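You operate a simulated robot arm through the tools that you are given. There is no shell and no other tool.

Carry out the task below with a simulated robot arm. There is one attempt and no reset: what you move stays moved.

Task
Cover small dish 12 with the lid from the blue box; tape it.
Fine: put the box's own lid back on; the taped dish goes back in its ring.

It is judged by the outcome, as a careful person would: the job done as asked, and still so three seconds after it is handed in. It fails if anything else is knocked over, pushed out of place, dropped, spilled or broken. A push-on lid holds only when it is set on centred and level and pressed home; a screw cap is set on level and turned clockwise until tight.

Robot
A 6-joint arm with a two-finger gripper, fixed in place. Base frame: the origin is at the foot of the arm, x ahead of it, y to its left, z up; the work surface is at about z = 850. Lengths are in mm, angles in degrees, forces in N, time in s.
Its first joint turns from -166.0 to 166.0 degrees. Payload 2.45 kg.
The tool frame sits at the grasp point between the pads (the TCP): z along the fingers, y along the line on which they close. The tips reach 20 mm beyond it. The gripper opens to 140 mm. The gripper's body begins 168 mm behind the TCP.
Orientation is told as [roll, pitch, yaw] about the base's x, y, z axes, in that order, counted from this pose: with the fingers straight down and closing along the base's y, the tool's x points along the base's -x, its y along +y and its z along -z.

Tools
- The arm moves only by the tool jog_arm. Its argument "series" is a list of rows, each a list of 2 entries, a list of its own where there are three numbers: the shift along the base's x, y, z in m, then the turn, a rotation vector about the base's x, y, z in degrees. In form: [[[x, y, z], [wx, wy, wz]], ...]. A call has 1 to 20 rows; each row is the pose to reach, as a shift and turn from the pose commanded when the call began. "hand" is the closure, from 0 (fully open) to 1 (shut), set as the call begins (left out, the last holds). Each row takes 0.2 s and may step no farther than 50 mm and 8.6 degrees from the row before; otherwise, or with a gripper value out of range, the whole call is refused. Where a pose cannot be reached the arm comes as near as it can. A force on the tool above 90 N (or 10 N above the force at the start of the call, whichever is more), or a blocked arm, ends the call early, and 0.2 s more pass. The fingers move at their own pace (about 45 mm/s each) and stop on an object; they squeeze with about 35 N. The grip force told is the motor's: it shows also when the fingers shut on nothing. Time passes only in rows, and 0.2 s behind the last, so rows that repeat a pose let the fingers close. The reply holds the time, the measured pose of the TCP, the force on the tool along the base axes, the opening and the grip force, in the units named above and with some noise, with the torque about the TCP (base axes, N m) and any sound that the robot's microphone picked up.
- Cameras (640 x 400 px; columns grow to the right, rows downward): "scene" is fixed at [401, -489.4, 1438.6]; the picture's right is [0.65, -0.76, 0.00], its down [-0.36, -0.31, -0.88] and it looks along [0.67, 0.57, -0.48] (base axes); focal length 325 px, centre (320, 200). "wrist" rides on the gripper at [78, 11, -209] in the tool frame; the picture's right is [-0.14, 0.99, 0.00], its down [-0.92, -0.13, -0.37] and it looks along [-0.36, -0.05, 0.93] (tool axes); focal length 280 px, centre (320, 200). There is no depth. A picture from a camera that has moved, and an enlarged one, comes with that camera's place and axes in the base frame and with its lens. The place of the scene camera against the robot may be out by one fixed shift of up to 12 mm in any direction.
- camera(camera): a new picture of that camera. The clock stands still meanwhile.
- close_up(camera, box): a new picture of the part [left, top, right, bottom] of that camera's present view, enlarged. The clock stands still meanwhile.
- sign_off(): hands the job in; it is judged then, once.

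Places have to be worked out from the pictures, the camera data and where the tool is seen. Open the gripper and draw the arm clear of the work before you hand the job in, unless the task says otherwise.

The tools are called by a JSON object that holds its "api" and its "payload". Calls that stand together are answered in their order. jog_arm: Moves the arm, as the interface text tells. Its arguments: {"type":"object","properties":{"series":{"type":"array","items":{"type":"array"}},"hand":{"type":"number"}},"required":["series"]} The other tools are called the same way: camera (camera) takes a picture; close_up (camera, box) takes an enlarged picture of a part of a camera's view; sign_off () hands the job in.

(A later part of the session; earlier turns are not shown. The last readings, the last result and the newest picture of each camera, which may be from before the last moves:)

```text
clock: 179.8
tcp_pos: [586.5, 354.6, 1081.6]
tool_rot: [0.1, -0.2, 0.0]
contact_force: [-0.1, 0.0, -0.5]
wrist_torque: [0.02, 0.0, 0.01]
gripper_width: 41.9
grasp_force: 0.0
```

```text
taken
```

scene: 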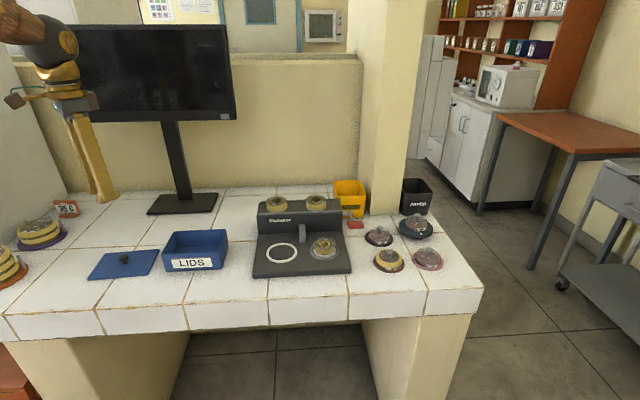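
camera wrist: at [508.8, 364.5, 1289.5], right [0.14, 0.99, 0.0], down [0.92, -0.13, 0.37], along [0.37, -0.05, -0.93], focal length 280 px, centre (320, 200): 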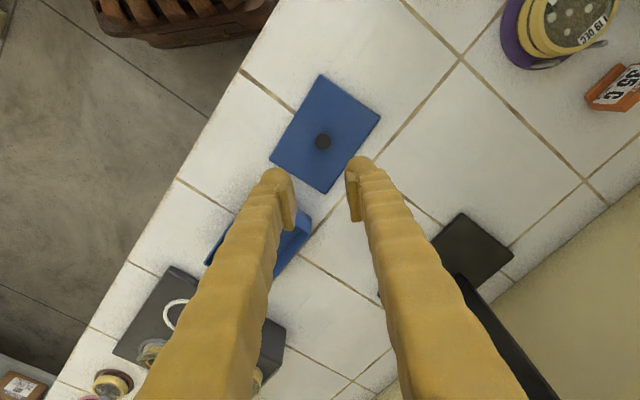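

The box lid lies flat on the tiles. I'll zoom in to measure its knob and its rotation relative to the box.

{"api": "close_up", "payload": {"camera": "wrist", "box": [260, 65, 390, 205]}}

{"api": "close_up", "payload": {"camera": "scene", "box": [80, 225, 240, 290]}}

```text
2.86 times, centred on (325, 135) of wrist
camera zoom: at [508.8, 364.5, 1289.5], right [0.14, 0.99, 0.0], down [0.92, -0.13, 0.37], along [0.37, -0.05, -0.93], focal length 801 px, centre (306, 386)
```

zoom: 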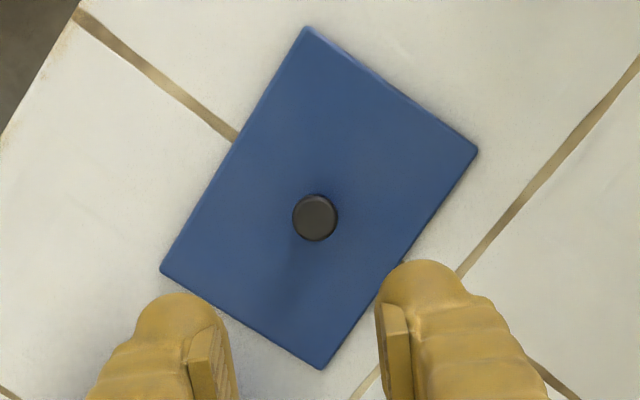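

```text
4.00 times, centred on (160, 258) of scene
camera zoom: at [401.0, -489.4, 1438.6], right [0.65, -0.76, 0.0], down [-0.36, -0.31, -0.88], along [0.67, 0.57, -0.48], focal length 1300 px, centre (960, -30)
```

zoom: 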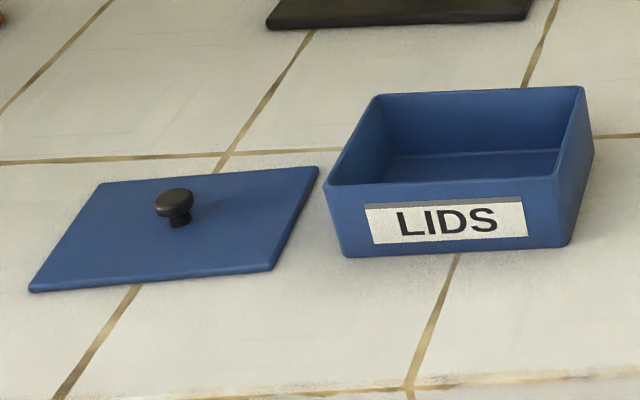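

The lid's knob is at (578.5, 359.8) and the lid is turned about 3.4° from the box's direction. I'll pre-turn the gripper by that amount and descend over the knob.

{"api": "jog_arm", "payload": {"series": [[[-0.004, 0.0026, -0.04], [0, 0, 1.7]], [[-0.008, 0.0052, -0.08], [0, 0, 3.4]], [[-0.008, 0.0052, -0.12], [0, 0, 3.4]], [[-0.008, 0.0052, -0.15], [0, 0, 3.4]], [[-0.008, 0.0052, -0.15], [0, 0, 3.4]]], "hand": 0.64}}

{"api": "close_up", "payload": {"camera": "wrist", "box": [260, 120, 380, 230]}}

{"api": "close_up", "payload": {"camera": "scene", "box": [80, 205, 180, 290]}}

```text
clock: 181.0
tcp_pos: [577.5, 359.5, 931.1]
tool_rot: [0.1, -0.1, 3.4]
contact_force: [0.3, 0.9, -0.8]
wrist_torque: [0.0, -0.01, 0.0]
gripper_width: 50.4
grasp_force: 0.1
```

```text
3.64 times, centred on (320, 175) of wrist
camera zoom: at [498.8, 365.2, 1140.3], right [0.08, 1.0, 0.0], down [0.93, -0.07, 0.37], along [0.37, -0.03, -0.93], focal length 1020 px, centre (320, 291)
```

zoom: 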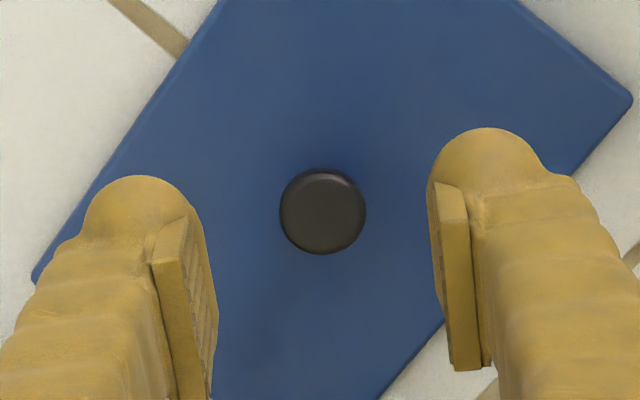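

```text
4.71 times, centred on (130, 248) of scene
camera zoom: at [401.0, -489.4, 1438.6], right [0.65, -0.76, 0.0], down [-0.36, -0.31, -0.88], along [0.67, 0.57, -0.48], focal length 1529 px, centre (1214, -24)
```

zoom: 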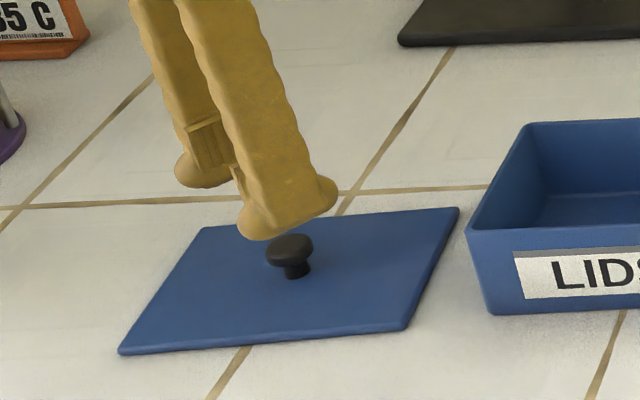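

The knob is 2 mm further out than the axis. I'll correct and descend over it to z≈881.

{"api": "jog_arm", "payload": {"series": [[[0.001, 0, -0.02], [0, 0, 0]], [[0.002, 0, -0.038], [0, 0, 0]], [[0.002, 0, -0.048], [0, 0, 0]], [[0.002, 0, -0.05], [0, 0, 0]]]}}

{"api": "close_up", "payload": {"camera": "wrist", "box": [260, 130, 380, 230]}}

{"api": "close_up", "payload": {"camera": "scene", "box": [95, 230, 165, 285]}}

```text
clock: 182.0
tcp_pos: [582.2, 360.0, 881.1]
tool_rot: [0.2, -0.2, 3.4]
contact_force: [-0.5, 0.5, 0.0]
wrist_torque: [0.01, 0.0, 0.04]
gripper_width: 50.4
grasp_force: 0.1
```

```text
4.00 times, centred on (320, 180) of wrist
camera zoom: at [501.3, 366.8, 1089.6], right [0.08, 1.0, 0.0], down [0.93, -0.07, 0.37], along [0.37, -0.03, -0.93], focal length 1122 px, centre (320, 280)
```

zoom: 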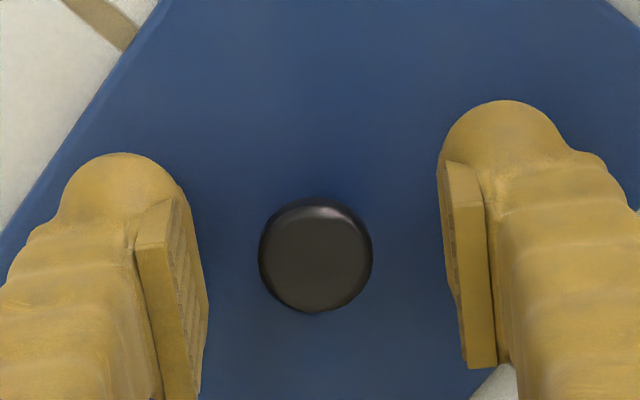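

```text
7.27 times, centred on (130, 258) of scene
camera zoom: at [401.0, -489.4, 1438.6], right [0.65, -0.76, 0.0], down [-0.36, -0.31, -0.88], along [0.67, 0.57, -0.48], focal length 2363 px, centre (1702, -218)
```

zoom: 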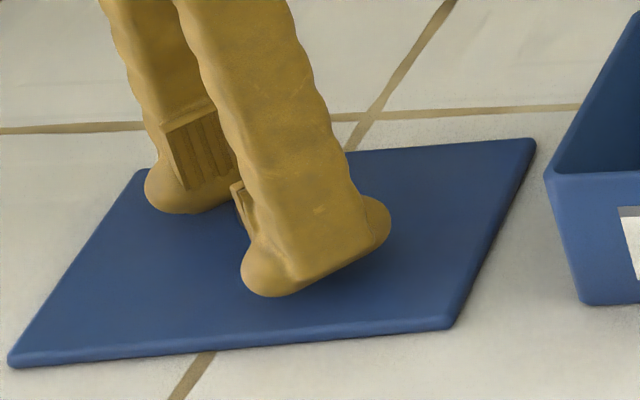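

The knob is exactly on the axis. I'll lower 3 mm more and close on it.

{"api": "jog_arm", "payload": {"series": [[[0, -0.0005, -0.0015], [0, 0, 0]], [[0, -0.0008, -0.003], [0, 0, 0]], [[0, -0.0008, -0.003], [0, 0, 0]]]}}

{"api": "jog_arm", "payload": {"series": [[[0, 0, 0], [0, 0, 0]], [[0, 0, 0], [0, 0, 0]], [[0, 0, 0], [0, 0, 0]], [[0, 0, 0], [0, 0, 0]], [[0, 0, 0.0], [0, 0, 0]]], "hand": 1}}

```text
clock: 182.8
tcp_pos: [581.1, 360.4, 879.7]
tool_rot: [0.1, -0.2, 3.4]
contact_force: [-0.9, -0.3, -0.2]
wrist_torque: [0.01, -0.01, 0.01]
gripper_width: 50.3
grasp_force: 0.0
```

```text
clock: 184.0
tcp_pos: [581.4, 359.7, 877.6]
tool_rot: [0.2, -0.1, 3.4]
contact_force: [-0.6, -0.2, 0.4]
wrist_torque: [0.04, 0.0, 0.0]
gripper_width: 18.1
grasp_force: 34.9
```

The knob is gripped at 18 mm. I'll lift the lid and carry it over the box, turning it back by 3.4° on the way.

{"api": "jog_arm", "payload": {"series": [[[0, 0, 0.01], [0, 0, 0]], [[0, 0, 0.04], [0, 0, 0]], [[0.005, -0.005, 0.08], [0, 0, -0.5]], [[0.03, -0.03, 0.105], [0, 0, -1.2]], [[0.06, -0.055, 0.11], [0, 0, -2]], [[0.09, -0.08, 0.11], [0, 0, -2.7]], [[0.12, -0.105, 0.11], [0, 0, -3.4]], [[0.145, -0.1275, 0.11], [0, 0, -3.4]], [[0.145, -0.1275, 0.11], [0, 0, -3.4]]]}}

{"api": "camera", "payload": {"camera": "wrist"}}

{"api": "close_up", "payload": {"camera": "scene", "box": [145, 190, 245, 280]}}

```text
clock: 186.0
tcp_pos: [725.2, 230.9, 987.0]
tool_rot: [0.1, -0.2, 0.0]
contact_force: [-0.1, 0.3, -0.6]
wrist_torque: [-0.01, 0.03, 0.02]
gripper_width: 18.2
grasp_force: 35.3
```

```text
taken
camera wrist: at [646.4, 242.6, 1196.1], right [0.14, 0.99, 0.0], down [0.92, -0.13, 0.37], along [0.37, -0.05, -0.93], focal length 280 px, centre (320, 200)
```

wrist: 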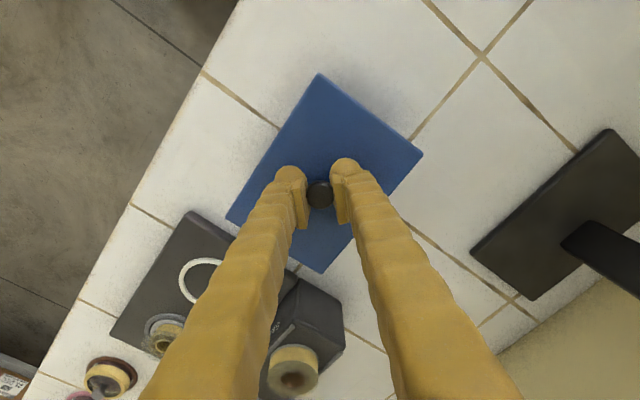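

```text
4.44 times, centred on (195, 235) of scene
camera zoom: at [401.0, -489.4, 1438.6], right [0.65, -0.76, 0.0], down [-0.36, -0.31, -0.88], along [0.67, 0.57, -0.48], focal length 1444 px, centre (876, 44)
```

zoom: 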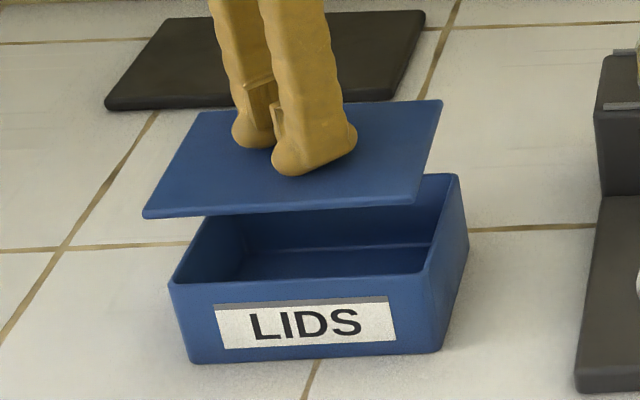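

The lid is over the box. I'll zoom in to check its remaining rotation and offset against the box.

{"api": "close_up", "payload": {"camera": "wrist", "box": [215, 65, 435, 285]}}

{"api": "close_up", "payload": {"camera": "scene", "box": [155, 210, 235, 275]}}

```text
1.82 times, centred on (325, 175) of wrist
camera zoom: at [646.4, 242.6, 1196.1], right [0.14, 0.99, 0.0], down [0.92, -0.13, 0.37], along [0.37, -0.05, -0.93], focal length 510 px, centre (311, 246)
```

zoom: 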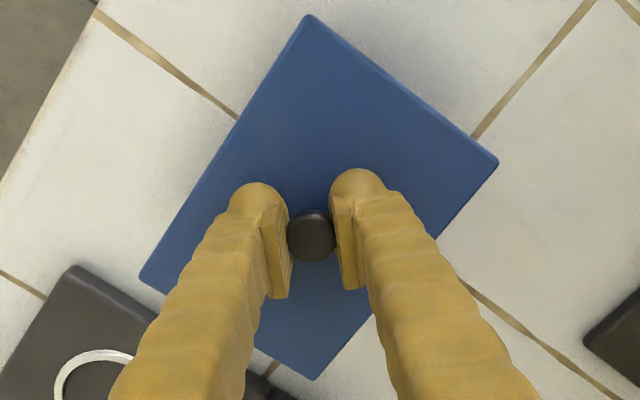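

```text
6.15 times, centred on (195, 242) of scene
camera zoom: at [401.0, -489.4, 1438.6], right [0.65, -0.76, 0.0], down [-0.36, -0.31, -0.88], along [0.67, 0.57, -0.48], focal length 2000 px, centre (1089, -62)
```

zoom: 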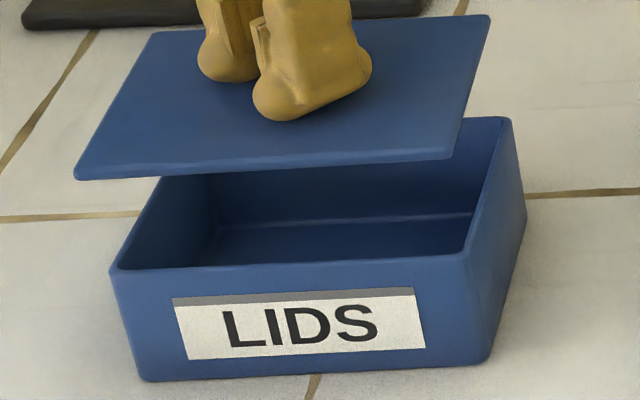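

The lid still needs about −1.9° of turn and a shift of about (+2.4, +1.4) mm. I'll apply these and lower to just above the box rim.

{"api": "jog_arm", "payload": {"series": [[[0.0012, 0.0007, 0], [0, 0, -1]], [[0.0024, 0.0014, -0.005], [0, 0, -1.9]], [[0.0024, 0.0014, -0.015], [0, 0, -1.9]], [[0.0024, 0.0014, -0.027], [0, 0, -1.9]], [[0.0024, 0.0014, -0.036], [0, 0, -1.9]], [[0.0024, 0.0014, -0.036], [0, 0, -1.9]]]}}

{"api": "close_up", "payload": {"camera": "scene", "box": [155, 220, 235, 275]}}

{"api": "close_up", "payload": {"camera": "wrist", "box": [215, 65, 435, 285]}}

```text
clock: 187.4
tcp_pos: [728.6, 233.4, 952.4]
tool_rot: [0.1, -0.2, -1.9]
contact_force: [0.1, -0.2, -0.2]
wrist_torque: [0.0, -0.01, 0.0]
gripper_width: 18.0
grasp_force: 35.2
```

```text
7.27 times, centred on (195, 248) of scene
camera zoom: at [401.0, -489.4, 1438.6], right [0.65, -0.76, 0.0], down [-0.36, -0.31, -0.88], along [0.67, 0.57, -0.48], focal length 2363 px, centre (1229, -146)
```

zoom: 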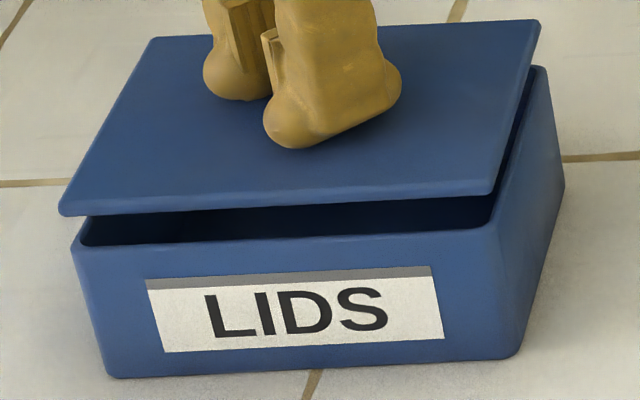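

```text
1.82 times, centred on (325, 175) of wrist
camera zoom: at [649.5, 246.4, 1160.6], right [0.17, 0.99, 0.0], down [0.91, -0.16, 0.37], along [0.37, -0.06, -0.93], focal length 510 px, centre (311, 246)
```

zoom: 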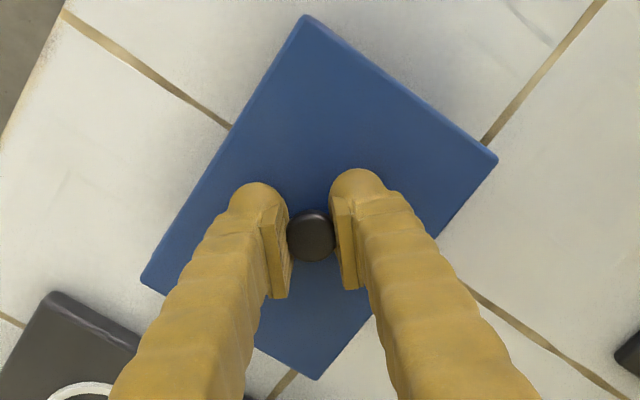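

Compared with the original seated picture, the lid is within about 1 mm and half a degree. I'll lower it in small steps to contact.

{"api": "jog_arm", "payload": {"series": [[[0, 0, -0.004], [0, 0, 0]], [[0, 0, -0.008], [0, 0, 0]], [[0, 0, -0.0095], [0, 0, 0]]]}}

{"api": "close_up", "payload": {"camera": "scene", "box": [155, 220, 235, 275]}}

```text
clock: 188.2
tcp_pos: [727.6, 232.4, 943.1]
tool_rot: [0.0, -0.2, -1.8]
contact_force: [0.3, 0.6, 0.5]
wrist_torque: [-0.01, 0.01, 0.01]
gripper_width: 18.4
grasp_force: 34.9
```

```text
7.27 times, centred on (195, 248) of scene
camera zoom: at [401.0, -489.4, 1438.6], right [0.65, -0.76, 0.0], down [-0.36, -0.31, -0.88], along [0.67, 0.57, -0.48], focal length 2363 px, centre (1229, -146)
```

zoom: 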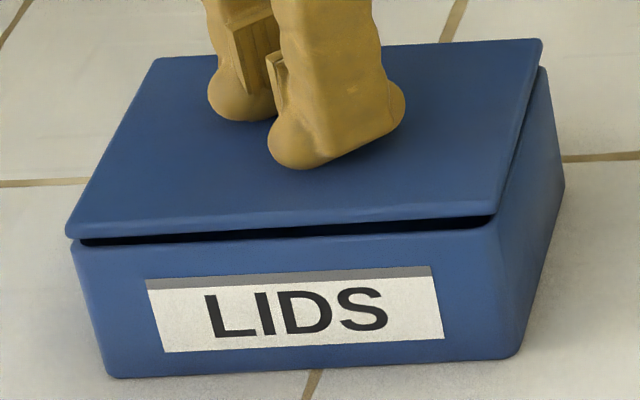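

About 4 mm remain. I'll continue in 1 mm steps.

{"api": "jog_arm", "payload": {"series": [[[0, 0, -0.001], [0, 0, 0]], [[0, 0, -0.002], [0, 0, 0]], [[0, 0, -0.003], [0, 0, 0]]]}}

{"api": "close_up", "payload": {"camera": "scene", "box": [155, 220, 235, 275]}}

```text
clock: 189.0
tcp_pos: [727.1, 233.5, 940.2]
tool_rot: [0.0, -0.2, -1.9]
contact_force: [-0.4, 1.0, -0.2]
wrist_torque: [0.03, -0.03, 0.01]
gripper_width: 18.3
grasp_force: 34.7
```

```text
7.27 times, centred on (195, 248) of scene
camera zoom: at [401.0, -489.4, 1438.6], right [0.65, -0.76, 0.0], down [-0.36, -0.31, -0.88], along [0.67, 0.57, -0.48], focal length 2363 px, centre (1229, -146)
```

zoom: 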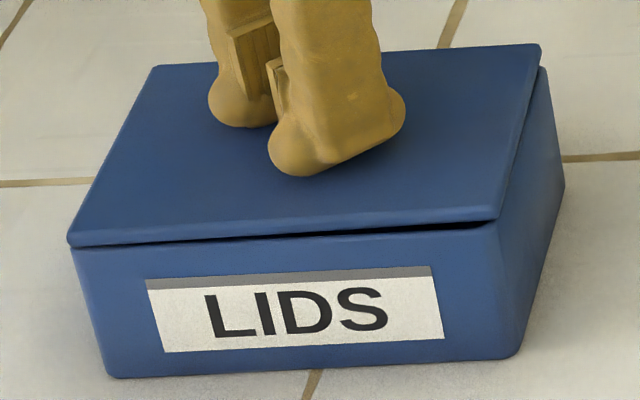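

The lid is tilted about 1.4° with its right side high. I'll raise 1 mm, rotate the tool to level it, and continue.

{"api": "jog_arm", "payload": {"series": [[[0, 0, 0.0012], [0, 0, 0]], [[0, 0, 0.0012], [0.5, 0.5, 0]], [[0, 0, 0.0012], [1.0, 1.0, 0]], [[0, 0, 0.0], [1.0, 1.0, 0]], [[0, 0, -0.001], [1.0, 1.0, 0]]]}}

{"api": "close_up", "payload": {"camera": "scene", "box": [155, 220, 235, 275]}}

```text
clock: 190.2
tcp_pos: [728.4, 233.2, 939.3]
tool_rot: [1.2, 0.8, -1.9]
contact_force: [-7.3, -0.2, 13.6]
wrist_torque: [-0.23, -0.73, -0.1]
gripper_width: 18.2
grasp_force: 34.6
heard: snap
```

```text
7.27 times, centred on (195, 248) of scene
camera zoom: at [401.0, -489.4, 1438.6], right [0.65, -0.76, 0.0], down [-0.36, -0.31, -0.88], along [0.67, 0.57, -0.48], focal length 2363 px, centre (1229, -146)
```

zoom: 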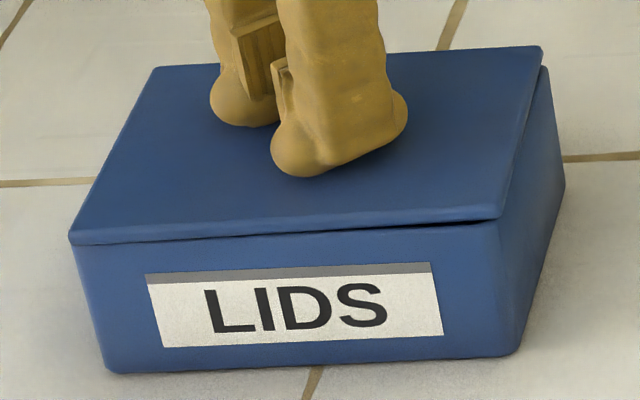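

A snap: the lid has latched on, but my leveling turn now lifts the box's left side slightly. I'll turn back to relieve that and check.

{"api": "jog_arm", "payload": {"series": [[[0, 0, 0.0], [-0.4, -0.4, 0]], [[0, 0, 0.0], [-0.8, -0.8, 0]], [[0, 0, 0.0005], [-0.9, -0.9, 0]]]}}

{"api": "close_up", "payload": {"camera": "scene", "box": [155, 220, 235, 275]}}

```text
clock: 191.0
tcp_pos: [728.1, 232.8, 938.8]
tool_rot: [0.2, -0.1, -1.9]
contact_force: [-0.2, 0.1, 0.1]
wrist_torque: [0.0, 0.01, -0.02]
gripper_width: 18.0
grasp_force: 34.9
heard: snap
```

```text
7.27 times, centred on (195, 248) of scene
camera zoom: at [401.0, -489.4, 1438.6], right [0.65, -0.76, 0.0], down [-0.36, -0.31, -0.88], along [0.67, 0.57, -0.48], focal length 2363 px, centre (1229, -146)
```

zoom: 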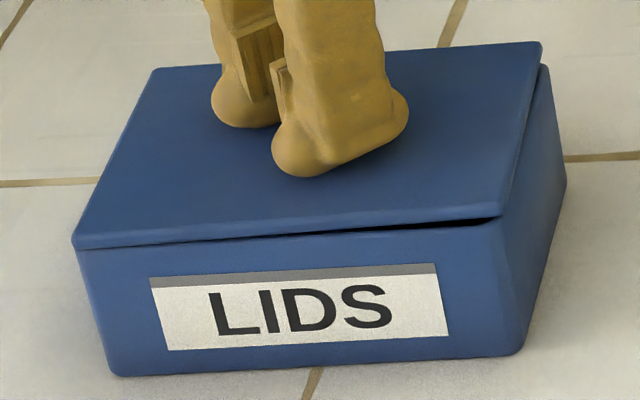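

It detached again and is tilted in my grip, right side high. I'll raise it 8 mm clear of the box and measure the tilt properly.

{"api": "jog_arm", "payload": {"series": [[[0, 0, 0.003], [0, 0, 0]], [[0, 0, 0.006], [0, 0, 0]], [[0, 0, 0.01], [0, 0, 0]], [[0, 0, 0.01], [0, 0, 0]]]}}

{"api": "close_up", "payload": {"camera": "scene", "box": [155, 215, 235, 275]}}

{"api": "close_up", "payload": {"camera": "wrist", "box": [215, 65, 435, 285]}}

```text
clock: 192.0
tcp_pos: [727.7, 233.1, 948.6]
tool_rot: [0.3, 0.0, -1.9]
contact_force: [-0.4, 0.5, 0.4]
wrist_torque: [0.04, -0.02, -0.02]
gripper_width: 18.3
grasp_force: 34.8
```

```text
6.67 times, centred on (195, 245) of scene
camera zoom: at [401.0, -489.4, 1438.6], right [0.65, -0.76, 0.0], down [-0.36, -0.31, -0.88], along [0.67, 0.57, -0.48], focal length 2166 px, centre (1153, -100)
```

zoom: 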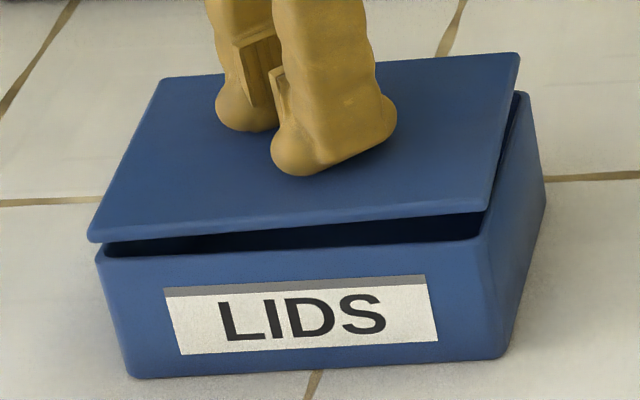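

```text
1.82 times, centred on (325, 175) of wrist
camera zoom: at [650.4, 246.0, 1157.4], right [0.17, 0.99, 0.0], down [0.92, -0.16, 0.37], along [0.37, -0.06, -0.93], focal length 510 px, centre (311, 246)
```

zoom: 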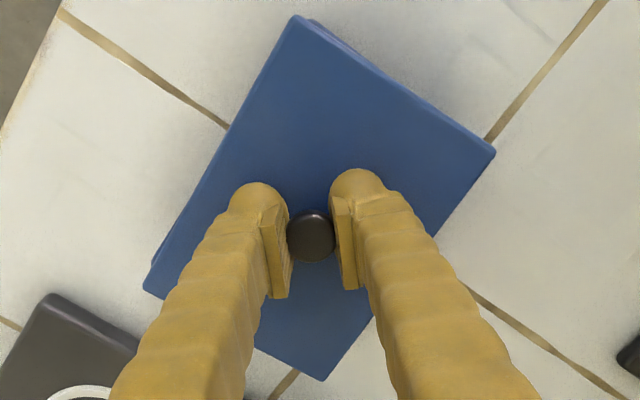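

The lid has turned in my grip by about 3° again. I'll take the same close-up as at the start, to see whether the box itself has shifted.

{"api": "jog_arm", "payload": {"series": [[[0, 0, 0.02], [0, 0, 0]], [[0, 0, 0.05], [0, 0, 0]], [[0, 0, 0.08], [0, 0, 0]], [[0, 0, 0.1], [0, 0, 0]]]}}

{"api": "close_up", "payload": {"camera": "scene", "box": [155, 220, 235, 275]}}

{"api": "camera", "payload": {"camera": "wrist"}}

```text
clock: 193.0
tcp_pos: [728.9, 234.8, 1048.4]
tool_rot: [0.2, -0.1, -1.9]
contact_force: [-0.1, -0.3, -1.6]
wrist_torque: [-0.02, -0.03, 0.06]
gripper_width: 17.9
grasp_force: 34.9
```

```text
7.27 times, centred on (195, 248) of scene
camera zoom: at [401.0, -489.4, 1438.6], right [0.65, -0.76, 0.0], down [-0.36, -0.31, -0.88], along [0.67, 0.57, -0.48], focal length 2363 px, centre (1229, -146)
```

zoom: 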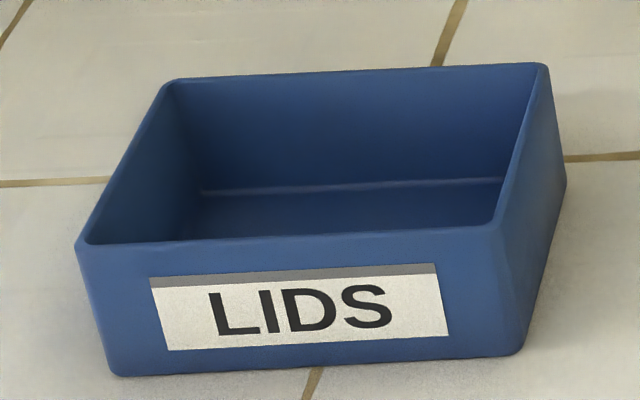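

```text
taken
camera wrist: at [649.6, 247.7, 1257.6], right [0.17, 0.99, 0.0], down [0.92, -0.16, 0.37], along [0.37, -0.06, -0.93], focal length 280 px, centre (320, 200)
```

wrist: 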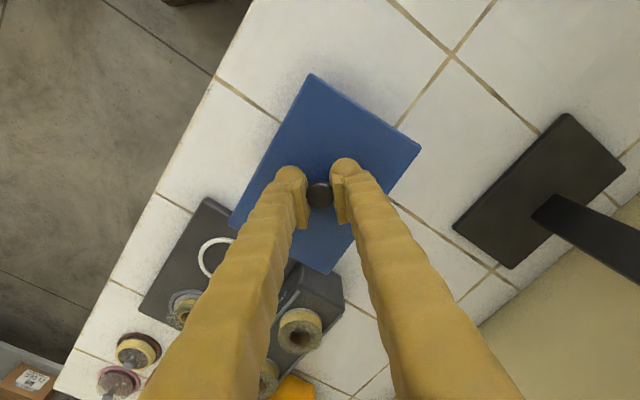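

The box shifted only about 2.5 mm and turned under 1°. I'll check the held lid's levelness from the scene camera before trying again.

{"api": "close_up", "payload": {"camera": "scene", "box": [145, 175, 245, 250]}}

{"api": "close_up", "payload": {"camera": "wrist", "box": [215, 65, 435, 285]}}

```text
5.33 times, centred on (195, 212) of scene
camera zoom: at [401.0, -489.4, 1438.6], right [0.65, -0.76, 0.0], down [-0.36, -0.31, -0.88], along [0.67, 0.57, -0.48], focal length 1733 px, centre (987, 133)
```

zoom: 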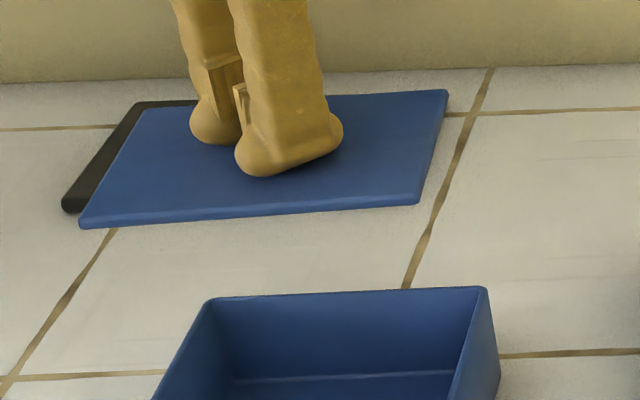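

```text
1.82 times, centred on (325, 175) of wrist
camera zoom: at [649.6, 247.7, 1257.6], right [0.17, 0.99, 0.0], down [0.92, -0.16, 0.37], along [0.37, -0.06, -0.93], focal length 510 px, centre (311, 246)
```

zoom: 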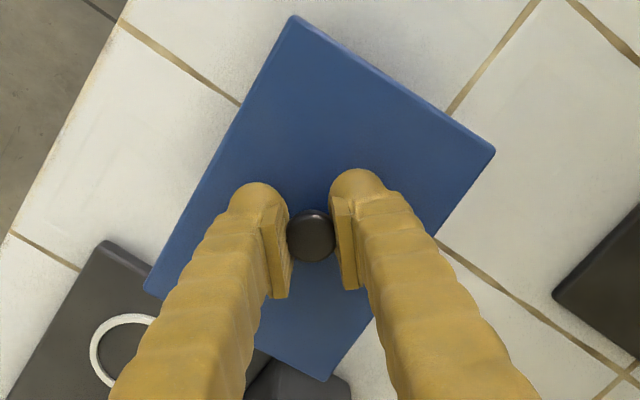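

The lid hangs level; the earlier tilt came from a corner catching because of the yaw error. I'll turn it −2.5°, re-centre, and lower to just above the rim again.

{"api": "jog_arm", "payload": {"series": [[[0.0005, -0.0005, -0.02], [0, 0, -1.2]], [[0.0005, -0.0005, -0.05], [0, 0, -2.5]], [[0.0005, -0.0005, -0.08], [0, 0, -2.5]], [[0.0005, -0.0005, -0.1], [0, 0, -2.5]], [[0.0005, -0.0005, -0.1], [0, 0, -2.5]]]}}

{"api": "close_up", "payload": {"camera": "scene", "box": [155, 215, 235, 275]}}

{"api": "close_up", "payload": {"camera": "wrist", "box": [215, 65, 435, 285]}}

```text
clock: 194.2
tcp_pos: [728.7, 231.6, 948.8]
tool_rot: [0.2, -0.1, -4.4]
contact_force: [0.4, 0.3, -0.4]
wrist_torque: [0.03, 0.0, -0.01]
gripper_width: 18.0
grasp_force: 35.3
```

```text
6.67 times, centred on (195, 245) of scene
camera zoom: at [401.0, -489.4, 1438.6], right [0.65, -0.76, 0.0], down [-0.36, -0.31, -0.88], along [0.67, 0.57, -0.48], focal length 2166 px, centre (1153, -100)
```

zoom: 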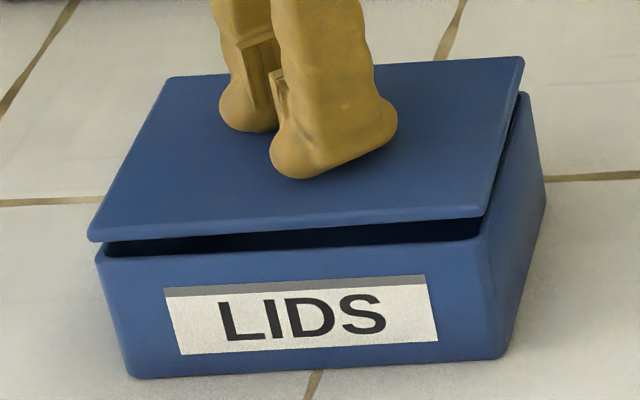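

```text
1.82 times, centred on (325, 175) of wrist
camera zoom: at [651.3, 248.8, 1156.4], right [0.21, 0.98, 0.0], down [0.91, -0.2, 0.37], along [0.36, -0.08, -0.93], focal length 510 px, centre (311, 246)
```

zoom: 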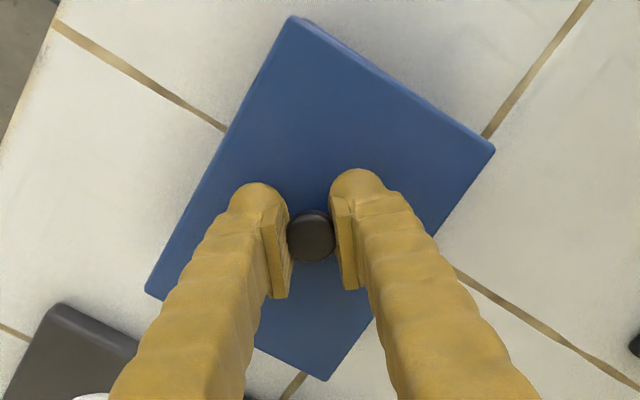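

Measured against the box: the lid's right side is about 1.5° high and the lid is about 0.7° turned. I'll correct both while it is still clear of the rim.

{"api": "jog_arm", "payload": {"series": [[[0, 0, 0], [0.5, 0.5, -0.35]], [[0, 0, 0], [1.06, 1.06, -0.7]], [[0, 0, -0.004], [1.06, 1.06, -0.7]], [[0, 0, -0.004], [1.06, 1.06, -0.7]]]}}

{"api": "close_up", "payload": {"camera": "scene", "box": [155, 215, 235, 275]}}

```text
clock: 195.2
tcp_pos: [728.9, 232.1, 945.7]
tool_rot: [1.2, 1.1, -5.0]
contact_force: [-0.5, -0.4, 0.4]
wrist_torque: [0.01, 0.01, 0.0]
gripper_width: 17.7
grasp_force: 35.1
```

```text
6.67 times, centred on (195, 245) of scene
camera zoom: at [401.0, -489.4, 1438.6], right [0.65, -0.76, 0.0], down [-0.36, -0.31, -0.88], along [0.67, 0.57, -0.48], focal length 2166 px, centre (1153, -100)
```

zoom: 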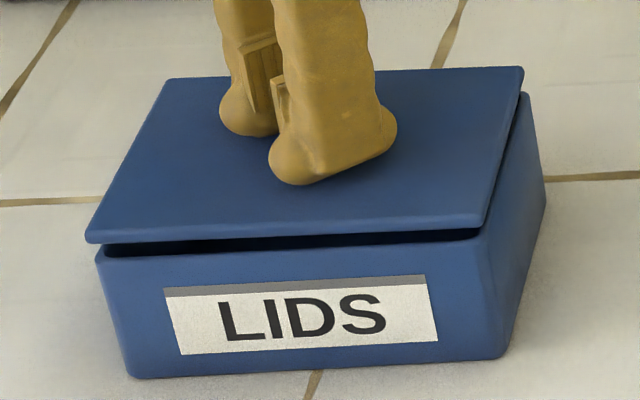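

The lid is now level and aligned with the rim. I'll lower gently to contact.

{"api": "jog_arm", "payload": {"series": [[[0, 0, -0.0015], [0, 0, 0]], [[0, 0, -0.003], [0, 0, 0]], [[0, 0, -0.0045], [0, 0, 0]]]}}

{"api": "close_up", "payload": {"camera": "scene", "box": [155, 215, 235, 275]}}

```text
clock: 196.0
tcp_pos: [727.6, 232.6, 940.2]
tool_rot: [1.1, 1.0, -5.1]
contact_force: [0.4, -0.4, -0.4]
wrist_torque: [0.0, -0.02, 0.0]
gripper_width: 17.9
grasp_force: 34.8
```

```text
6.67 times, centred on (195, 245) of scene
camera zoom: at [401.0, -489.4, 1438.6], right [0.65, -0.76, 0.0], down [-0.36, -0.31, -0.88], along [0.67, 0.57, -0.48], focal length 2166 px, centre (1153, -100)
```

zoom: 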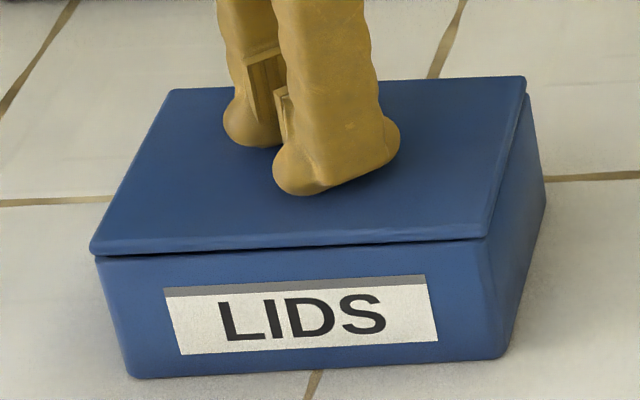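

Almost seated and even all round. Lowering the last 2 mm.

{"api": "jog_arm", "payload": {"series": [[[0, 0, -0.0008], [0, 0, 0]], [[0, 0, -0.0016], [0, 0, 0]]]}}

```text
clock: 196.6
tcp_pos: [729.0, 232.6, 938.1]
tool_rot: [1.2, 1.1, -5.1]
contact_force: [-1.6, 0.8, 4.4]
wrist_torque: [-0.19, -0.22, -0.02]
gripper_width: 17.9
grasp_force: 35.0
```

Light contact (4 N). I'll press down to about 25–30 N.

{"api": "jog_arm", "payload": {"series": [[[0, 0, -0.0008], [0, 0, 0]], [[0, 0, -0.0016], [0, 0, 0]], [[0, 0, -0.0022], [0, 0, 0]]]}}

{"api": "close_up", "payload": {"camera": "scene", "box": [155, 215, 235, 275]}}

```text
clock: 197.4
tcp_pos: [728.8, 234.0, 936.2]
tool_rot: [1.3, 1.0, -5.1]
contact_force: [-5.8, 8.9, 31.2]
wrist_torque: [-0.08, -0.2, -0.06]
gripper_width: 18.0
grasp_force: 34.8
heard: snap
```

```text
6.67 times, centred on (195, 245) of scene
camera zoom: at [401.0, -489.4, 1438.6], right [0.65, -0.76, 0.0], down [-0.36, -0.31, -0.88], along [0.67, 0.57, -0.48], focal length 2166 px, centre (1153, -100)
```

zoom: 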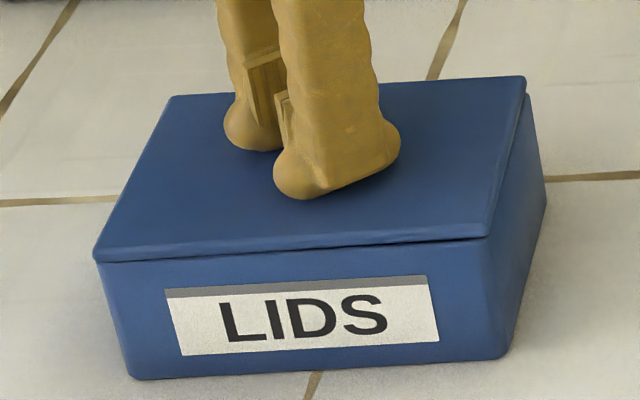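

A snap as it was pressed home. I'll unload most of the force and then open the fingers gently.

{"api": "jog_arm", "payload": {"series": [[[0, 0, 0.0008], [0, 0, 0]], [[0, 0, 0.0015], [0, 0, 0]]]}}

{"api": "jog_arm", "payload": {"series": [[[0, 0, 0], [0, 0, 0]], [[0, 0, 0], [0, 0, 0]], [[0, 0, 0], [0, 0, 0]]], "hand": 0.66}}

{"api": "close_up", "payload": {"camera": "scene", "box": [155, 215, 235, 275]}}

{"api": "close_up", "payload": {"camera": "wrist", "box": [215, 65, 435, 285]}}

```text
clock: 198.0
tcp_pos: [729.1, 232.5, 936.7]
tool_rot: [1.1, 1.2, -5.0]
contact_force: [-6.7, 1.5, 19.2]
wrist_torque: [-0.22, -0.21, -0.09]
gripper_width: 17.8
grasp_force: 35.1
```

```text
clock: 198.8
tcp_pos: [729.2, 233.5, 938.5]
tool_rot: [1.2, 1.0, -5.1]
contact_force: [1.7, 3.6, 8.4]
wrist_torque: [-0.22, -0.09, 0.07]
gripper_width: 45.6
grasp_force: 0.2
```

```text
6.67 times, centred on (195, 245) of scene
camera zoom: at [401.0, -489.4, 1438.6], right [0.65, -0.76, 0.0], down [-0.36, -0.31, -0.88], along [0.67, 0.57, -0.48], focal length 2166 px, centre (1153, -100)
```

zoom: 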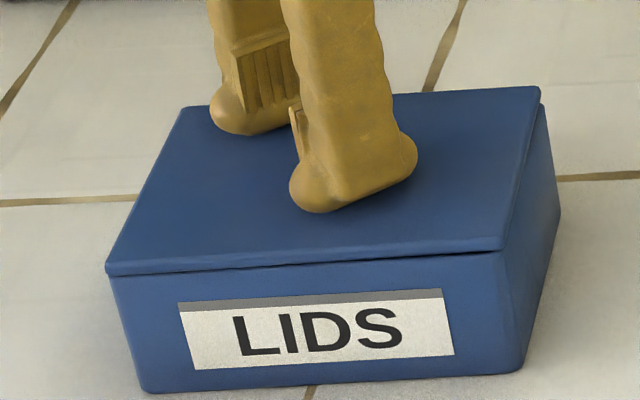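

```text
1.82 times, centred on (325, 175) of wrist
camera zoom: at [655.9, 246.5, 1148.0], right [0.23, 0.97, 0.02], down [0.91, -0.22, 0.35], along [0.34, -0.06, -0.94], focal length 510 px, centre (311, 246)
```

zoom: 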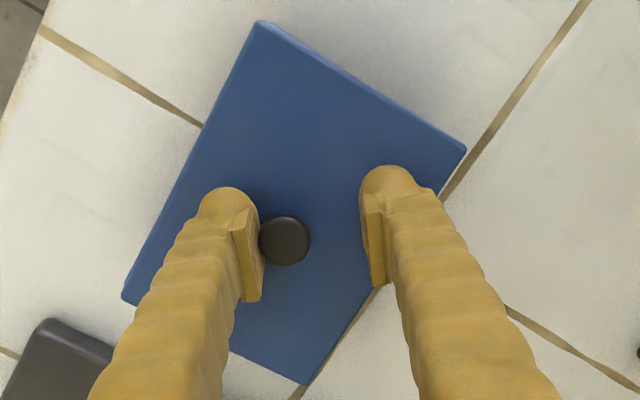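

On opening, one fingertip was pressing on the lid and dragged the box about 12 mm toward −y. I'll rise clear first and then assess the box and lid.

{"api": "jog_arm", "payload": {"series": [[[0, 0, 0.003], [0, 0, 0]], [[0, 0, 0.01], [0, 0, 0]], [[0, 0, 0.03], [-0.5, -0.5, 0]], [[0, 0, 0.07], [-1.06, -1.06, 0]], [[0, 0, 0.11], [-1.06, -1.06, 2]], [[0, 0, 0.145], [-1.06, -1.06, 5.1]], [[0, 0, 0.145], [-1.06, -1.06, 5.1]]]}}

{"api": "close_up", "payload": {"camera": "scene", "box": [155, 220, 235, 275]}}

{"api": "close_up", "payload": {"camera": "wrist", "box": [240, 75, 390, 215]}}

```text
clock: 200.4
tcp_pos: [726.5, 231.0, 1083.5]
tool_rot: [0.3, -0.1, 0.0]
contact_force: [-0.3, -0.6, -0.5]
wrist_torque: [-0.02, -0.02, -0.01]
gripper_width: 47.5
grasp_force: 0.1
```

```text
7.27 times, centred on (195, 248) of scene
camera zoom: at [401.0, -489.4, 1438.6], right [0.65, -0.76, 0.0], down [-0.36, -0.31, -0.88], along [0.67, 0.57, -0.48], focal length 2363 px, centre (1229, -146)
```

zoom: 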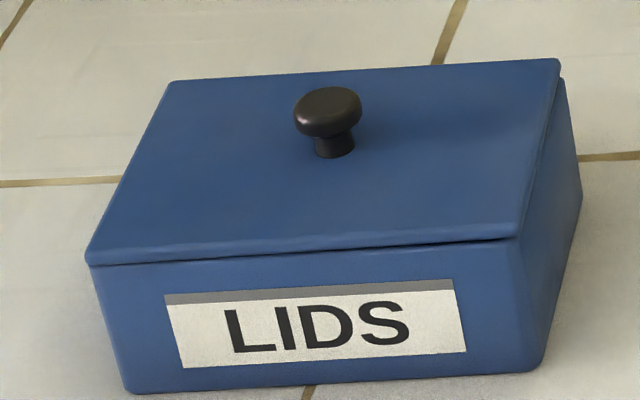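

```text
2.86 times, centred on (315, 145) of wrist
camera zoom: at [649.1, 242.1, 1292.7], right [0.14, 0.99, 0.0], down [0.92, -0.13, 0.37], along [0.37, -0.05, -0.93], focal length 801 px, centre (334, 357)
```

zoom: 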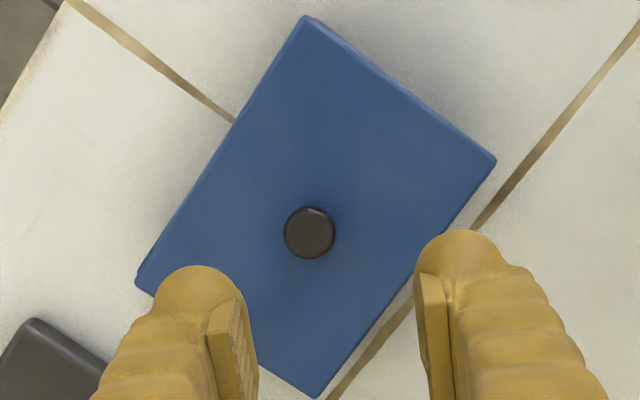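

The lid is latched, but its right side stands about 2 mm high. I'll press down on the lid's right half with the closed fingers to seat it fully.

{"api": "jog_arm", "payload": {"series": [[[0.012, -0.015, -0.035], [0, 0, 0]], [[0.024, -0.03, -0.07], [0, 0, 0]], [[0.036, -0.045, -0.105], [0, 0, 0]], [[0.036, -0.045, -0.13], [0, 0, 0]], [[0.036, -0.045, -0.138], [0, 0, 0]]], "hand": 1}}

{"api": "close_up", "payload": {"camera": "scene", "box": [155, 215, 235, 275]}}

```text
clock: 201.6
tcp_pos: [764.9, 186.8, 944.1]
tool_rot: [0.2, -0.2, -0.1]
contact_force: [-0.4, 0.5, 0.4]
wrist_torque: [0.0, 0.02, -0.01]
gripper_width: 0.3
grasp_force: 29.2
```

```text
6.67 times, centred on (195, 245) of scene
camera zoom: at [401.0, -489.4, 1438.6], right [0.65, -0.76, 0.0], down [-0.36, -0.31, -0.88], along [0.67, 0.57, -0.48], focal length 2166 px, centre (1153, -100)
```

zoom: 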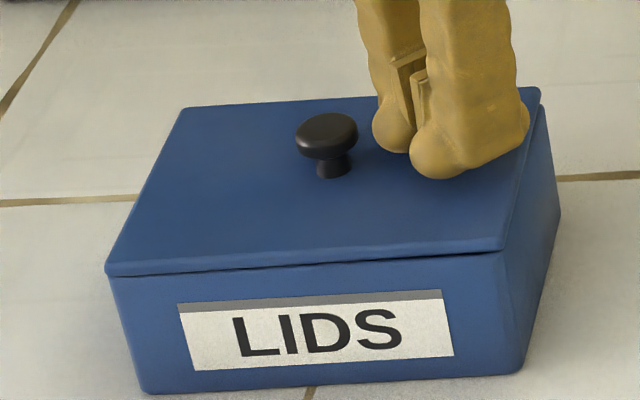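

The fingers are above the lid's right half. I'll lower to contact and press to about 30 N.

{"api": "jog_arm", "payload": {"series": [[[0, 0, -0.002], [0, 0, 0]], [[0, 0, -0.004], [0, 0, 0]], [[0, 0, -0.0055], [0, 0, 0]], [[0, 0, -0.0065], [0, 0, 0]]]}}

{"api": "close_up", "payload": {"camera": "scene", "box": [155, 215, 235, 275]}}

```text
clock: 202.6
tcp_pos: [764.5, 188.4, 937.5]
tool_rot: [0.4, -0.1, 0.0]
contact_force: [-0.2, 1.2, 0.0]
wrist_torque: [-0.01, 0.02, 0.02]
gripper_width: 0.0
grasp_force: 29.8
```

```text
6.67 times, centred on (195, 245) of scene
camera zoom: at [401.0, -489.4, 1438.6], right [0.65, -0.76, 0.0], down [-0.36, -0.31, -0.88], along [0.67, 0.57, -0.48], focal length 2166 px, centre (1153, -100)
```

zoom: 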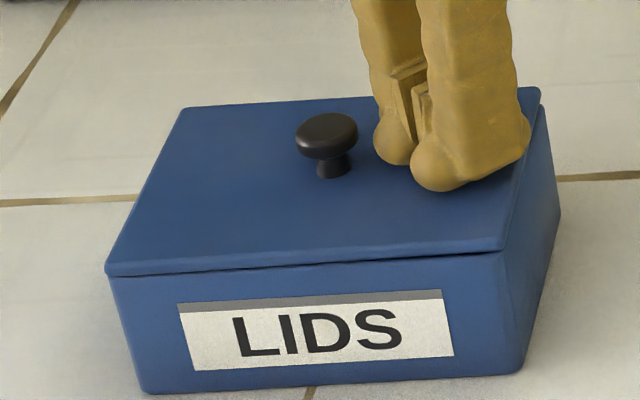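

No contact yet at 937.5, so the right side is not standing high. I'll lower a little more.

{"api": "jog_arm", "payload": {"series": [[[0, 0, -0.001], [0, 0, 0]], [[0, 0, -0.002], [0, 0, 0]], [[0, 0, -0.003], [0, 0, 0]]]}}

```text
clock: 203.4
tcp_pos: [764.7, 187.8, 936.6]
tool_rot: [0.2, -0.2, 0.1]
contact_force: [-6.9, 0.4, 21.4]
wrist_torque: [-0.03, 0.18, 0.0]
gripper_width: 6.0
grasp_force: 29.4
```

Contact at 936, the same height as the original seated lid. I'll rise, listening, and then check the left half the same way.

{"api": "jog_arm", "payload": {"series": [[[0, 0, 0.003], [0, 0, 0]], [[0, 0, 0.01], [0, 0, 0]], [[0, 0, 0.025], [0, 0, 0]], [[-0.02, 0.018, 0.04], [0, 0, 0]], [[-0.05, 0.045, 0.04], [0, 0, 0]], [[-0.075, 0.066, 0.02], [0, 0, 0]], [[-0.075, 0.066, 0.007], [0, 0, 0]]]}}

{"api": "jog_arm", "payload": {"series": [[[0, 0, -0.002], [0, 0, 0]], [[0, 0, -0.004], [0, 0, 0]], [[0, 0, -0.0055], [0, 0, 0]]]}}

{"api": "close_up", "payload": {"camera": "scene", "box": [155, 215, 235, 275]}}

```text
clock: 205.0
tcp_pos: [690.1, 252.7, 943.1]
tool_rot: [0.2, -0.2, 0.0]
contact_force: [0.3, 0.0, -1.0]
wrist_torque: [-0.03, 0.05, 0.01]
gripper_width: 0.0
grasp_force: 29.8
```

```text
clock: 205.8
tcp_pos: [689.5, 254.1, 937.4]
tool_rot: [0.2, -0.2, 0.0]
contact_force: [1.0, 0.4, -0.8]
wrist_torque: [-0.03, 0.0, -0.01]
gripper_width: 0.0
grasp_force: 29.5
```

```text
6.67 times, centred on (195, 245) of scene
camera zoom: at [401.0, -489.4, 1438.6], right [0.65, -0.76, 0.0], down [-0.36, -0.31, -0.88], along [0.67, 0.57, -0.48], focal length 2166 px, centre (1153, -100)
```

zoom: 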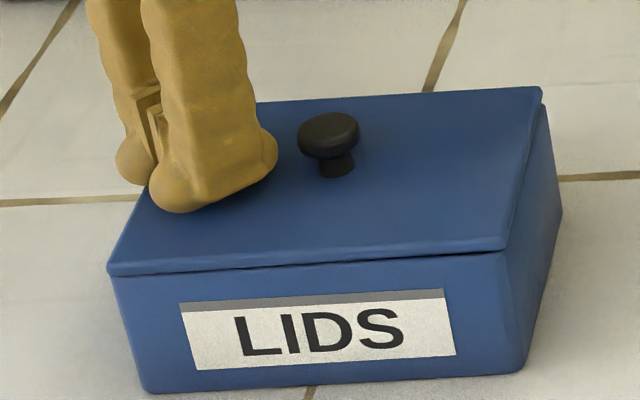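

{"api": "jog_arm", "payload": {"series": [[[0, 0, -0.001], [0, 0, 0]], [[0, 0, -0.002], [0, 0, 0]], [[0, 0, -0.003], [0, 0, 0]]]}}

```text
clock: 206.6
tcp_pos: [691.2, 252.4, 934.6]
tool_rot: [0.1, -0.3, 0.0]
contact_force: [-10.7, -5.7, 58.6]
wrist_torque: [-0.26, 0.26, -0.05]
gripper_width: 6.0
grasp_force: 29.1
```

Both halves are at about the same height, so the lid is seated level. I'll rise and look from directly above.

{"api": "jog_arm", "payload": {"series": [[[0, 0, 0.003], [0, 0, 0]], [[0, 0, 0.01], [0, 0, 0]], [[0, 0, 0.04], [0, 0, 0]], [[0.015, -0.01, 0.08], [0, 0, 0]], [[0.037, -0.021, 0.12], [0, 0, 0]], [[0.037, -0.021, 0.148], [0, 0, 0]]]}}

{"api": "close_up", "payload": {"camera": "wrist", "box": [240, 75, 390, 215]}}

{"api": "close_up", "payload": {"camera": "scene", "box": [155, 220, 235, 275]}}

```text
clock: 208.0
tcp_pos: [727.1, 233.1, 1081.6]
tool_rot: [0.2, -0.1, 0.0]
contact_force: [-0.3, 0.4, 0.1]
wrist_torque: [-0.03, -0.02, -0.03]
gripper_width: 0.0
grasp_force: 29.5
```

```text
2.86 times, centred on (315, 145) of wrist
camera zoom: at [649.1, 243.7, 1290.1], right [0.14, 0.99, 0.0], down [0.92, -0.13, 0.37], along [0.37, -0.05, -0.93], focal length 801 px, centre (334, 357)
```

zoom: 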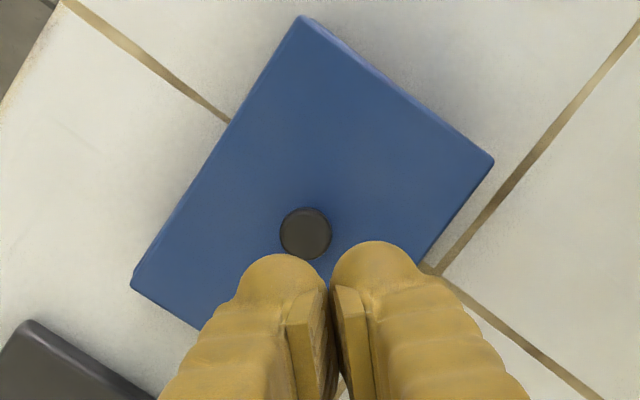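

```text
7.27 times, centred on (195, 248) of scene
camera zoom: at [401.0, -489.4, 1438.6], right [0.65, -0.76, 0.0], down [-0.36, -0.31, -0.88], along [0.67, 0.57, -0.48], focal length 2363 px, centre (1229, -146)
```

zoom: 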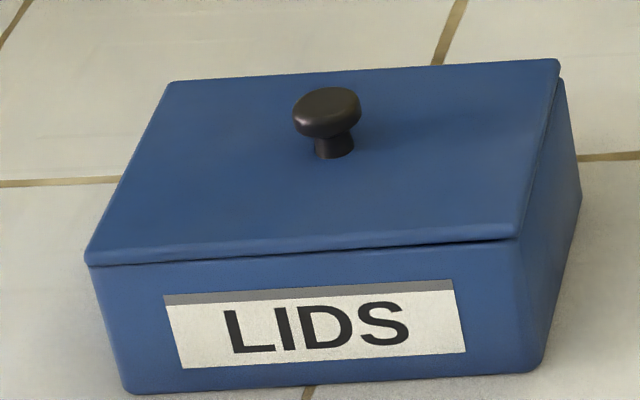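

The box ended about 13 mm from where it stood. I'll nudge it back from its front with tilted fingertips that touch only the lower wall (not the lid). First I'll turn and tilt the tool above the spot in front of the box.

{"api": "jog_arm", "payload": {"series": [[[-0.01, -0.012, 0.0], [0, 0, 7.5]], [[-0.021, -0.025, 0.0], [0, 0, 15]], [[-0.031, -0.037, 0.0], [0, 0, 22.5]], [[-0.042, -0.049, 0.0], [0, 0, 30]], [[-0.052, -0.062, 0.0], [0, 0, 37.5]], [[-0.063, -0.074, 0.0], [0, 0, 45]], [[-0.063, -0.074, 0.0], [0, 0, 45]]]}}

{"api": "jog_arm", "payload": {"series": [[[0, 0, -0.02], [4.7, -4.7, 0]], [[0, 0, -0.04], [9.4, -9.4, 0]], [[0, 0, -0.07], [14.14, -14.14, 0]], [[0, 0, -0.11], [14.14, -14.14, 0]], [[0, 0, -0.14], [14.14, -14.14, 0]], [[0, 0, -0.14], [14.14, -14.14, 0]]]}}

{"api": "camera", "payload": {"camera": "wrist"}}

{"api": "camera", "payload": {"camera": "scene"}}

```text
clock: 209.6
tcp_pos: [664.8, 158.3, 1081.8]
tool_rot: [0.2, -0.2, 45.2]
contact_force: [-0.3, -0.4, -0.3]
wrist_torque: [0.03, 0.01, 0.0]
gripper_width: 0.2
grasp_force: 29.5
```

```text
clock: 211.0
tcp_pos: [664.9, 159.6, 941.3]
tool_rot: [0.1, -20.1, 45.1]
contact_force: [0.0, -0.4, 0.9]
wrist_torque: [0.01, -0.02, -0.02]
gripper_width: 0.0
grasp_force: 29.0
```

```text
taken
camera wrist: at [554.7, 64.1, 1111.2], right [-0.61, 0.79, 0.05], down [0.61, 0.43, 0.66], along [0.5, 0.43, -0.75], focal length 280 px, centre (320, 200)
```

wrist: 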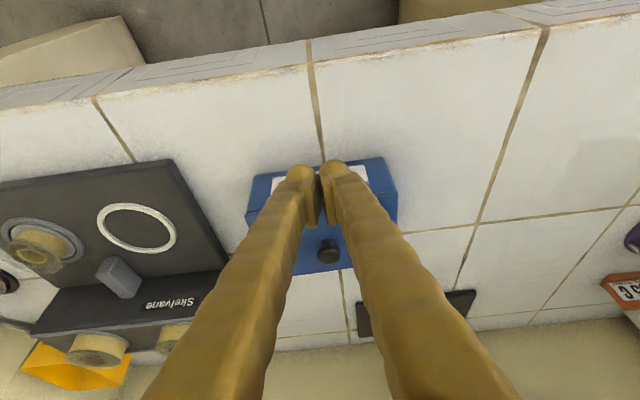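

```text
taken
```

scene: 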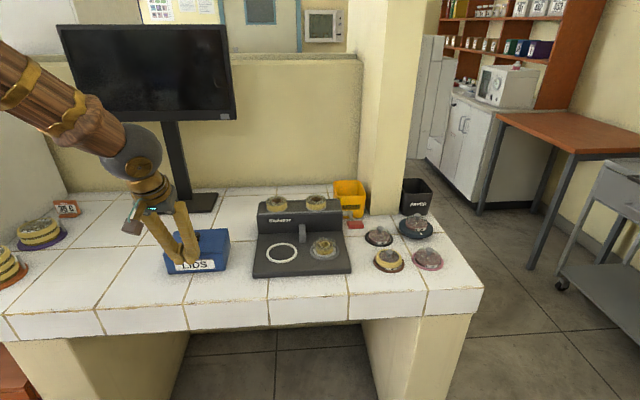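

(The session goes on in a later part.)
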